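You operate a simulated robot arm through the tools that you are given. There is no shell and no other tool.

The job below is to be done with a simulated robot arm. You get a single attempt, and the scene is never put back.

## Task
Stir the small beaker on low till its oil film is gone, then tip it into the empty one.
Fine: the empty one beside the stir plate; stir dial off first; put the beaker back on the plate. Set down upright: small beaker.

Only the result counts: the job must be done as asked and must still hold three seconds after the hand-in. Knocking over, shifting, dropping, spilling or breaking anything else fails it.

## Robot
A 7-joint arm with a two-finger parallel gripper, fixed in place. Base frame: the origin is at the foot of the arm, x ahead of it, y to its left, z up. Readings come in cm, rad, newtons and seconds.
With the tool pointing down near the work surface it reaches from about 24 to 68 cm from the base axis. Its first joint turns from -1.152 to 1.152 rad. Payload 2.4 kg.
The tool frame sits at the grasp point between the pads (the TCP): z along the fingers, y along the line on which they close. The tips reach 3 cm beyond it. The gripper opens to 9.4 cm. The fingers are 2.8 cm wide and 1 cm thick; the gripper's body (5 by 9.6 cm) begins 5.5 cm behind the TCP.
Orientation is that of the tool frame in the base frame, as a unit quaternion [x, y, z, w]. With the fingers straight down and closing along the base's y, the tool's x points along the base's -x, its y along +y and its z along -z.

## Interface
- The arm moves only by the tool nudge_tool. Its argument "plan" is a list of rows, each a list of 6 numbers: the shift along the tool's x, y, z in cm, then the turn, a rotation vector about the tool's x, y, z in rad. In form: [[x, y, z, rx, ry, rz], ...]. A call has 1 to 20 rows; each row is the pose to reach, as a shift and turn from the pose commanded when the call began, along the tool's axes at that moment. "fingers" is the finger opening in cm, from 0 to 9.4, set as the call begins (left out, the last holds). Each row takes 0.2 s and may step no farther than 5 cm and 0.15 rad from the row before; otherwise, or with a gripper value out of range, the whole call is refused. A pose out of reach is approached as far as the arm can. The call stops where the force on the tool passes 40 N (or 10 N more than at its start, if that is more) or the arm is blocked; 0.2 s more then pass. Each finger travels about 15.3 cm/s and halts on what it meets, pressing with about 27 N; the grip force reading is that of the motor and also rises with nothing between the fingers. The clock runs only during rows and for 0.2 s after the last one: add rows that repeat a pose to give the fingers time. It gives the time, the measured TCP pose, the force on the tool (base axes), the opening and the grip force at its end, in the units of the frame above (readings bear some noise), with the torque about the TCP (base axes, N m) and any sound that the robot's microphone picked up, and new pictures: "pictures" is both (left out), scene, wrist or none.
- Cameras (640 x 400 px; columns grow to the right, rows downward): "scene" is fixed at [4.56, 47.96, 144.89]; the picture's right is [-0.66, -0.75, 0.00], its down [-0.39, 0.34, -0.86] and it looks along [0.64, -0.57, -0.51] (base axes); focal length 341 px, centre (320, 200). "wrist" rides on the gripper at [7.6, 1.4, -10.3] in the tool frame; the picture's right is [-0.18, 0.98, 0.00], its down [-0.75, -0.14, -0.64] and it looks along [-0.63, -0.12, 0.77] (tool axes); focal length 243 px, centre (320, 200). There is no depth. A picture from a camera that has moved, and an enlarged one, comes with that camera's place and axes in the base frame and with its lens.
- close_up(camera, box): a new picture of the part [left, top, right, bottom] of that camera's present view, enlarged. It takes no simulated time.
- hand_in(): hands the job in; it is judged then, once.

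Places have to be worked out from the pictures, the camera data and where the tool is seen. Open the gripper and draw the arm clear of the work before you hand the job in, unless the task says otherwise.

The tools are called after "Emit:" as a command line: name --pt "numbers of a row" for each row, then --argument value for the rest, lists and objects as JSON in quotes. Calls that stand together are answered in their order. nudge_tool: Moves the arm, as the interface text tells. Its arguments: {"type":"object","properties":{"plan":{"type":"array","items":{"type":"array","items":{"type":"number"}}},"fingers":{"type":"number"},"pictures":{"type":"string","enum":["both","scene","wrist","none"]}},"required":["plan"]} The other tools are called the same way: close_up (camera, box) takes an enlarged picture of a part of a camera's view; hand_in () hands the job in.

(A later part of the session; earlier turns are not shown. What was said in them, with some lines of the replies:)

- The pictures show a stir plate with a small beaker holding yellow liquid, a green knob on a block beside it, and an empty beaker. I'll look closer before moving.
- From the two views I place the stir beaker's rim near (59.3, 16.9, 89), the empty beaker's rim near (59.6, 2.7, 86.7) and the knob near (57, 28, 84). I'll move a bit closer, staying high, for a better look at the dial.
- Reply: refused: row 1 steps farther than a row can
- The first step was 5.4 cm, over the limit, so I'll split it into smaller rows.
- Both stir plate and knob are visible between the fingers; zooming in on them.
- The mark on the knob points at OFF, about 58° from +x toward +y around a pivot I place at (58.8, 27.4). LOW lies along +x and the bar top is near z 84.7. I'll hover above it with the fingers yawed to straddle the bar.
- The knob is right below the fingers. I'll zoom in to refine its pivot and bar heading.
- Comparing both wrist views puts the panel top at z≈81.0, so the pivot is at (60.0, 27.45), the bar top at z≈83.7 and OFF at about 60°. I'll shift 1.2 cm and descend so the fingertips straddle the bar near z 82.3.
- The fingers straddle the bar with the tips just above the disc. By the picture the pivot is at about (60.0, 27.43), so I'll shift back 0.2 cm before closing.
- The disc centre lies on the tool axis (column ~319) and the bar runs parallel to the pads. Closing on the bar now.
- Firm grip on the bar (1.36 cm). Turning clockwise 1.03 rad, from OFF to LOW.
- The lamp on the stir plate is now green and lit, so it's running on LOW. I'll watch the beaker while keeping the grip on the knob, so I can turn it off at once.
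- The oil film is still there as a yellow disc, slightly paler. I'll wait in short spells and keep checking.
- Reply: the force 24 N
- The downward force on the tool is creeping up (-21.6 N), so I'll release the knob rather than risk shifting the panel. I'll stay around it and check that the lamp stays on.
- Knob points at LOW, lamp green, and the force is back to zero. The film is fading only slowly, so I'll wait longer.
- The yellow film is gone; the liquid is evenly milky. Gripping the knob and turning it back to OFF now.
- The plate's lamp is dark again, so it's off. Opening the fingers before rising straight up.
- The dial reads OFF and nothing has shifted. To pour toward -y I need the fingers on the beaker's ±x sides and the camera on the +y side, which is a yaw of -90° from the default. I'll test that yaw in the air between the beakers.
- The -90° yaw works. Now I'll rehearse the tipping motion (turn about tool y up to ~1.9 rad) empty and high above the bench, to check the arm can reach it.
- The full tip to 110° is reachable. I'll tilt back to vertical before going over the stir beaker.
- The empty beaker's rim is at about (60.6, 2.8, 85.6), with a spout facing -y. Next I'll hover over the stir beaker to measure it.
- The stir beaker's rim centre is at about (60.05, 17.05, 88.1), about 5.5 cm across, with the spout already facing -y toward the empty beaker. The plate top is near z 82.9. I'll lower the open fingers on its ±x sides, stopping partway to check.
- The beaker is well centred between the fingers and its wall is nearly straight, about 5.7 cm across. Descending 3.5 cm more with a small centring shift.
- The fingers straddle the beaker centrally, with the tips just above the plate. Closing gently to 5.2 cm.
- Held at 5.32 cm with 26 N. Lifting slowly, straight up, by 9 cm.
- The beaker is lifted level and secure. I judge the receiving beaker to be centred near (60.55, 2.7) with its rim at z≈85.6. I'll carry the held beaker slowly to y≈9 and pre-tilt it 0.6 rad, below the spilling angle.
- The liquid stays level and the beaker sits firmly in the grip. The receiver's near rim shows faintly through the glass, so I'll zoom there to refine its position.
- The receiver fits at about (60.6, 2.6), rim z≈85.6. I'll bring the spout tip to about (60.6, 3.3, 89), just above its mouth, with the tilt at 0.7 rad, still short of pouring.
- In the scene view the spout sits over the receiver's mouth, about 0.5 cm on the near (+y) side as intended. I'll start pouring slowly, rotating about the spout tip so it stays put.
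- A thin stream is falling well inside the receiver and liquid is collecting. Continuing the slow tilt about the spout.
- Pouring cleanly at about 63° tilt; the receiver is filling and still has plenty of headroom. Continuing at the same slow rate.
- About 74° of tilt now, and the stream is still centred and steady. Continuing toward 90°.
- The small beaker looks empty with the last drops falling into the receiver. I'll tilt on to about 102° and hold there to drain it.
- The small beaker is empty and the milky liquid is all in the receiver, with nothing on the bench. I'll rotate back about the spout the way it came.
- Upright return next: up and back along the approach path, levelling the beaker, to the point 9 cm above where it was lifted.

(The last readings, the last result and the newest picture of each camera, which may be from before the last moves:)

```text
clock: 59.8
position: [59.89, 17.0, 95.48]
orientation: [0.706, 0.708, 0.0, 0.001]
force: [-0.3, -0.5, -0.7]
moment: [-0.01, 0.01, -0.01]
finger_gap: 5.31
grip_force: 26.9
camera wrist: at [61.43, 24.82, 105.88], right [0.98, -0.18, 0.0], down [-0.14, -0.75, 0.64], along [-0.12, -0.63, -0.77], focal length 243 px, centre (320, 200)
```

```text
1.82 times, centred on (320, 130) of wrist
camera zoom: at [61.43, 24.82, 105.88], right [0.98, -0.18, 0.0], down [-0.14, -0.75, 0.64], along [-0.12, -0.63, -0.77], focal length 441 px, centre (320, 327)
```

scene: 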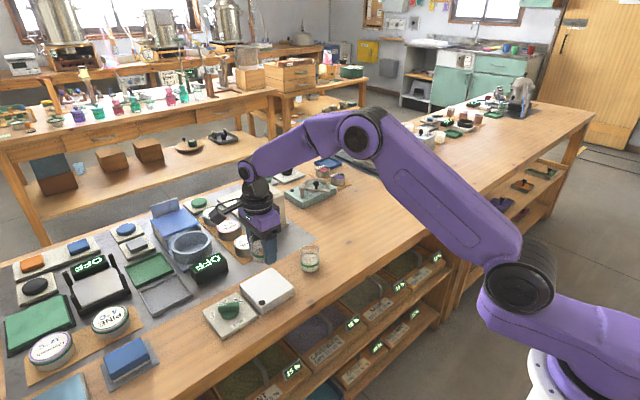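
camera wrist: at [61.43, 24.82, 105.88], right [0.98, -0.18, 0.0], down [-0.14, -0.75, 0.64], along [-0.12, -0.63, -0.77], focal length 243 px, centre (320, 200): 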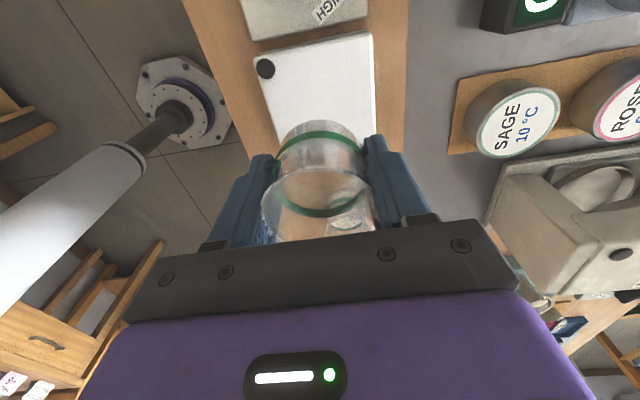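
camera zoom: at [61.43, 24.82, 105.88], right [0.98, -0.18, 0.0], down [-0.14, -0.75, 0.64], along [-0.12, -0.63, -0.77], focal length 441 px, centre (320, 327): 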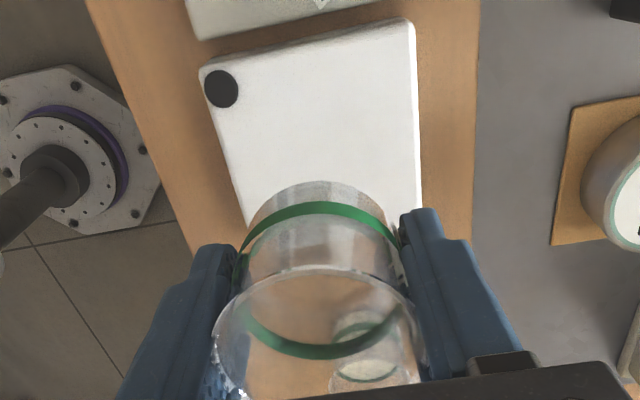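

The pose matches the earlier lift point and the beaker hangs level. Lowering 9 cm onto the plate, slowly at the end.

Emit:
nudge_tool --pt "0 0 1.2 0 0 0" --pt "0 0 2.8 0 0 0" --pt "0 0 4.4 0 0 0" --pt "0 0 6 0 0 0" --pt "0 0 7.2 0 0 0" --pt "0 0 8 0 0 0" --pt "0 0 8.4 0 0 0" --pt "0 0 8.7 0 0 0" --pt "0 0 8.9 0 0 0" --pt "0 0 9 0 0 0" --pt "0 0 9 0 0 0"

Emit:
close_up --camera "scene" --box '[230, 240, 310, 310]'

Emit:
close_up --camera "wrist" --box '[200, 80, 440, 240]'

```text
clock: 62.2
position: [59.98, 17.03, 86.54]
orientation: [0.707, 0.708, 0.0, 0.0]
force: [-0.9, -0.7, 3.6]
moment: [0.03, 0.04, -0.01]
finger_gap: 5.35
grip_force: 26.8
camera wrist: at [61.46, 24.73, 96.9], right [0.98, -0.18, 0.0], down [-0.14, -0.75, 0.64], along [-0.12, -0.63, -0.77], focal length 243 px, centre (320, 200)
```

scene: 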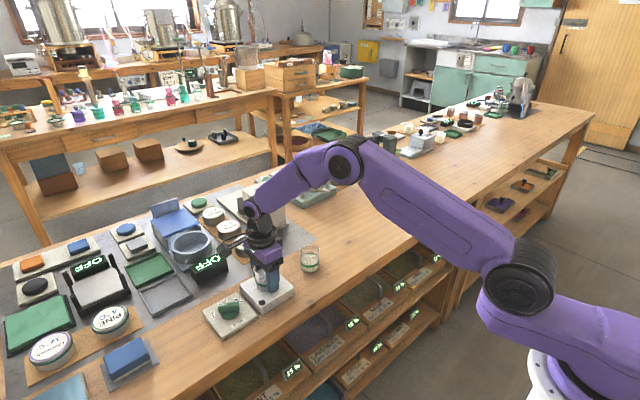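
wrist: 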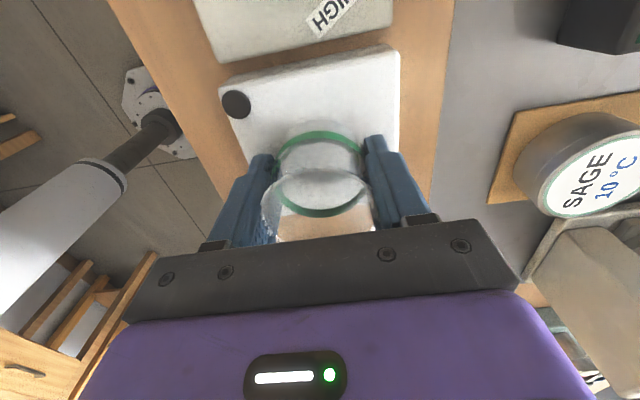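

```text
5.71 times, centred on (270, 275) of scene
camera zoom: at [4.55, 47.96, 144.9], right [-0.66, -0.75, 0.0], down [-0.39, 0.34, -0.86], along [0.64, -0.57, -0.51], focal length 1951 px, centre (606, -229)
```

zoom: 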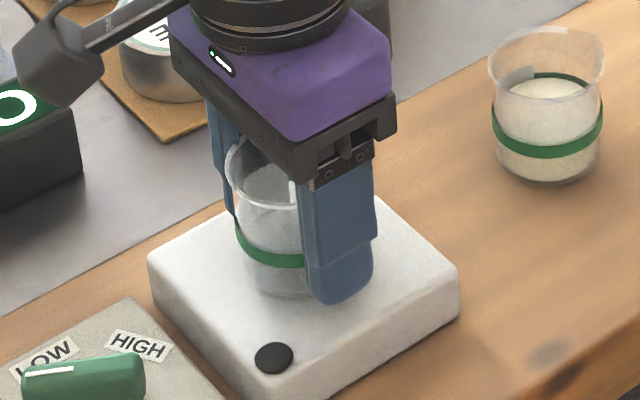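

```text
2.50 times, centred on (320, 160) of wrist
camera zoom: at [61.46, 24.73, 96.9], right [0.98, -0.18, 0.0], down [-0.14, -0.75, 0.64], along [-0.12, -0.63, -0.77], focal length 606 px, centre (320, 300)
```

zoom: 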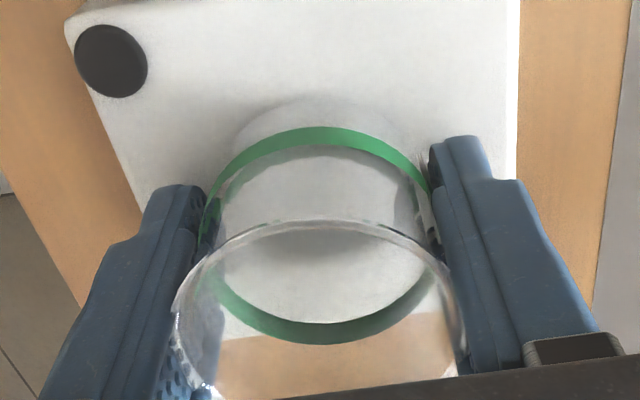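

A light 3.6 N contact shows the beaker is resting on the plate. Opening the fingers in place.

Emit:
nudge_tool --fingers 8.5 --pt "0 0 0 0 0 0" --pt "0 0 0 0 0 0" --pt "0 0 0 0 0 0" --pictures "wrist"

```text
clock: 63.0
position: [59.92, 17.06, 86.58]
orientation: [0.707, 0.707, 0.001, 0.0]
force: [0.5, -0.7, 0.3]
moment: [0.01, 0.01, 0.01]
finger_gap: 8.5
grip_force: 0.1
camera wrist: at [61.45, 24.75, 96.86], right [0.98, -0.18, 0.0], down [-0.14, -0.75, 0.64], along [-0.12, -0.63, -0.77], focal length 243 px, centre (320, 200)
```

wrist: 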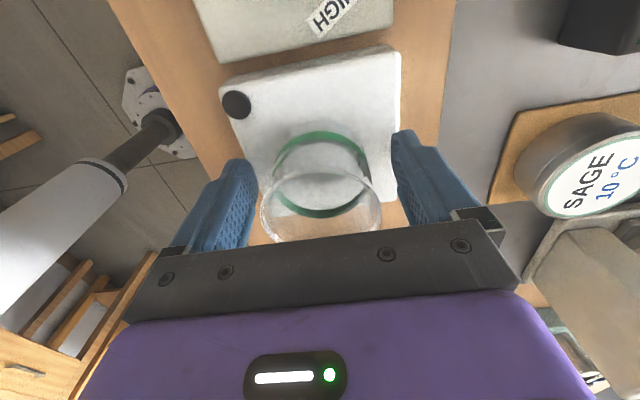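

The beaker stands free between the open fingers. Rising straight up, then drawing back toward the base.

Emit:
nudge_tool --pt "0 0 -1 0 0 0" --pt "0 0 -3 0 0 0" --pt "0 0 -6 0 0 0" --pt "0 0 -10 0 0 0" --pt "0 0 -14 0 0 0" --pt "0 0 -18 0 0 0" --pt "0 0 -22 0 0 0" --pt "0 -4 -24 0 0 0" --pt "0 -8 -24 0 0 0" --pt "0 -12 -24 0 0 0" --pt "0 -16 -24 0 0 0" --pt "0 -20 -24 0 0 0" --pt "0 -20 -24 0 0 0"

Emit:
close_up --camera "scene" --box '[190, 230, 350, 350]'

Emit:
close_up --camera "scene" --box '[0, 180, 320, 400]'

```text
clock: 65.8
position: [39.67, 17.23, 110.58]
orientation: [0.707, 0.707, 0.0, 0.0]
force: [-0.3, 0.4, 0.6]
moment: [-0.01, 0.03, 0.01]
finger_gap: 8.5
grip_force: 0.1
camera wrist: at [41.29, 24.92, 120.9], right [0.98, -0.18, 0.0], down [-0.14, -0.75, 0.64], along [-0.12, -0.63, -0.77], focal length 243 px, centre (320, 200)
```

scene: 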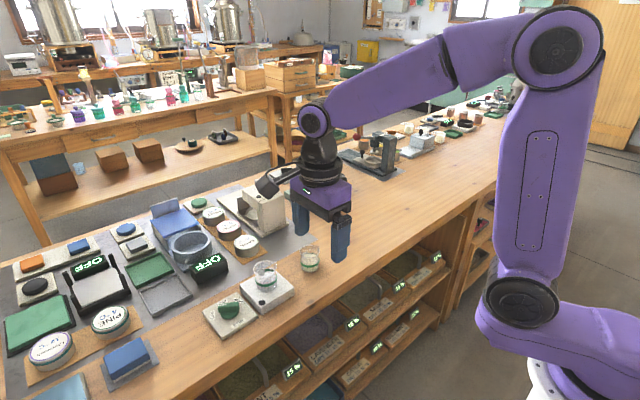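
wrist: 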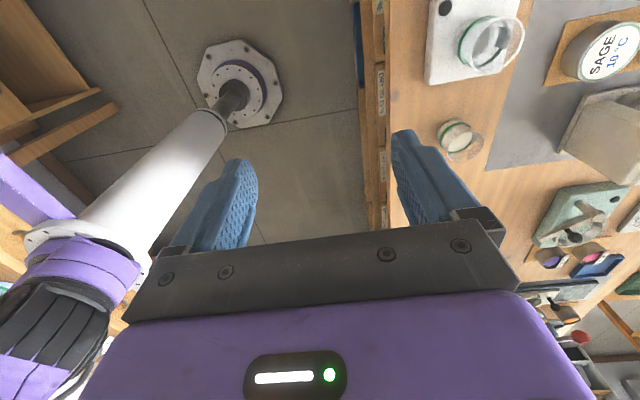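

```text
3.33 times, centred on (270, 290) of scene
camera zoom: at [4.56, 47.96, 144.89], right [-0.66, -0.75, 0.0], down [-0.39, 0.34, -0.86], along [0.64, -0.57, -0.51], focal length 1138 px, centre (487, -100)
```

zoom: 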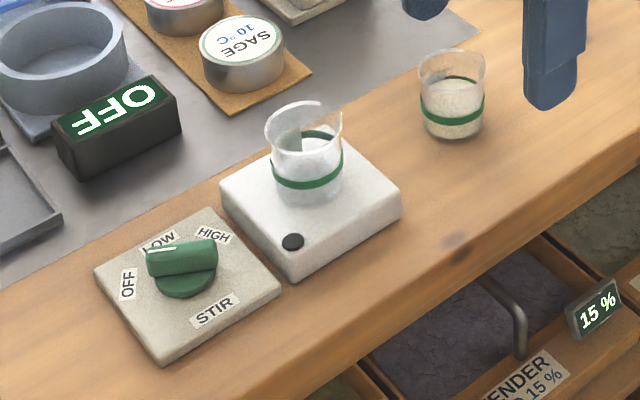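

```text
1.82 times, centred on (160, 290) of scene
camera zoom: at [4.56, 47.96, 144.89], right [-0.66, -0.75, 0.0], down [-0.39, 0.34, -0.86], along [0.64, -0.57, -0.51], focal length 621 px, centre (611, 36)
```

zoom: 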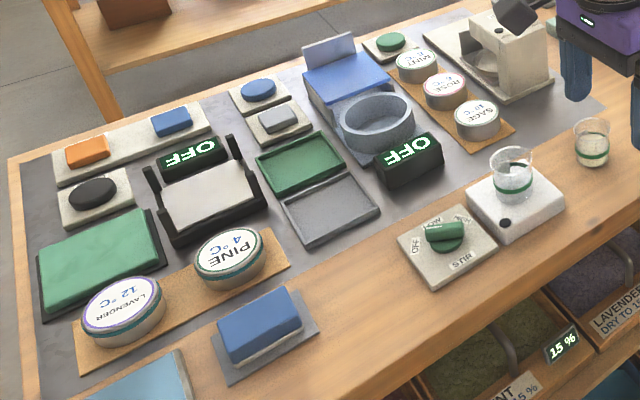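

The small beaker stands upright and empty on the plate, the dial is OFF, nothing else has moved and the arm is clear. One last look at the receiver's contents.

Emit:
close_up --camera "wrist" --box '[420, 0, 540, 170]'

Emit:
close_up --camera "scene" --box '[240, 235, 330, 310]'

```text
2.35 times, centred on (480, 85) of wrist
camera zoom: at [41.29, 24.92, 120.9], right [0.98, -0.18, 0.0], down [-0.14, -0.75, 0.64], along [-0.12, -0.63, -0.77], focal length 571 px, centre (-56, 471)
```

zoom: 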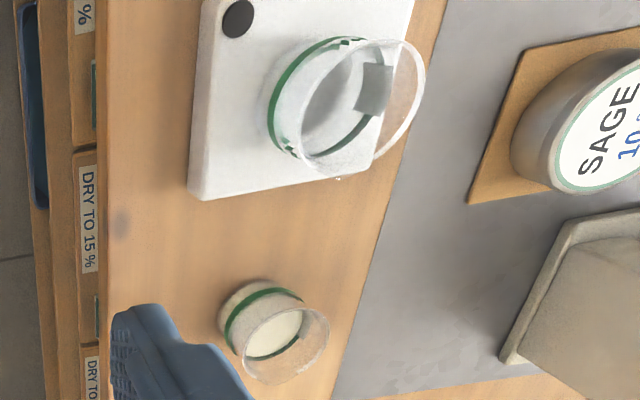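

```text
5.33 times, centred on (285, 272) of scene
camera zoom: at [4.56, 47.96, 144.89], right [-0.66, -0.75, 0.0], down [-0.39, 0.34, -0.86], along [0.64, -0.57, -0.51], focal length 1821 px, centre (507, -187)
```

zoom: 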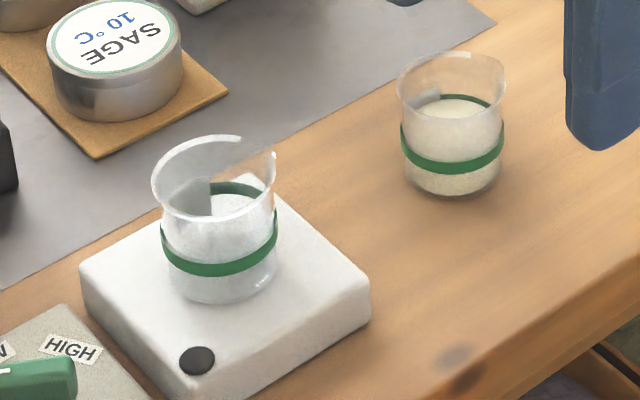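

The receiver holds the evenly milky liquid with no yellow film, and the small beaker is empty and upright on the plate. Handing in.

Emit:
hand_in

```text
The job is handed in.
```

The small beaker was stirred on LOW until its yellow oil film was gone, then tipped into the empty beaker beside the stir plate. I've handed the job in; no verdict has come back.

- **Stirring:** The liquid turned evenly milky after about seven seconds on LOW. I turned the dial back to OFF before lifting the beaker, and the plate's lamp went dark.
- **Pouring:** The stream fell inside the receiving beaker the whole time, and I saw no spill on the bench. The small beaker looked empty afterwards.
- **Set-down:** The small beaker is upright on the plate where it was before.
- **Finish:** Nothing else looks moved in the final pictures. The gripper is open and the arm is drawn back from the work.
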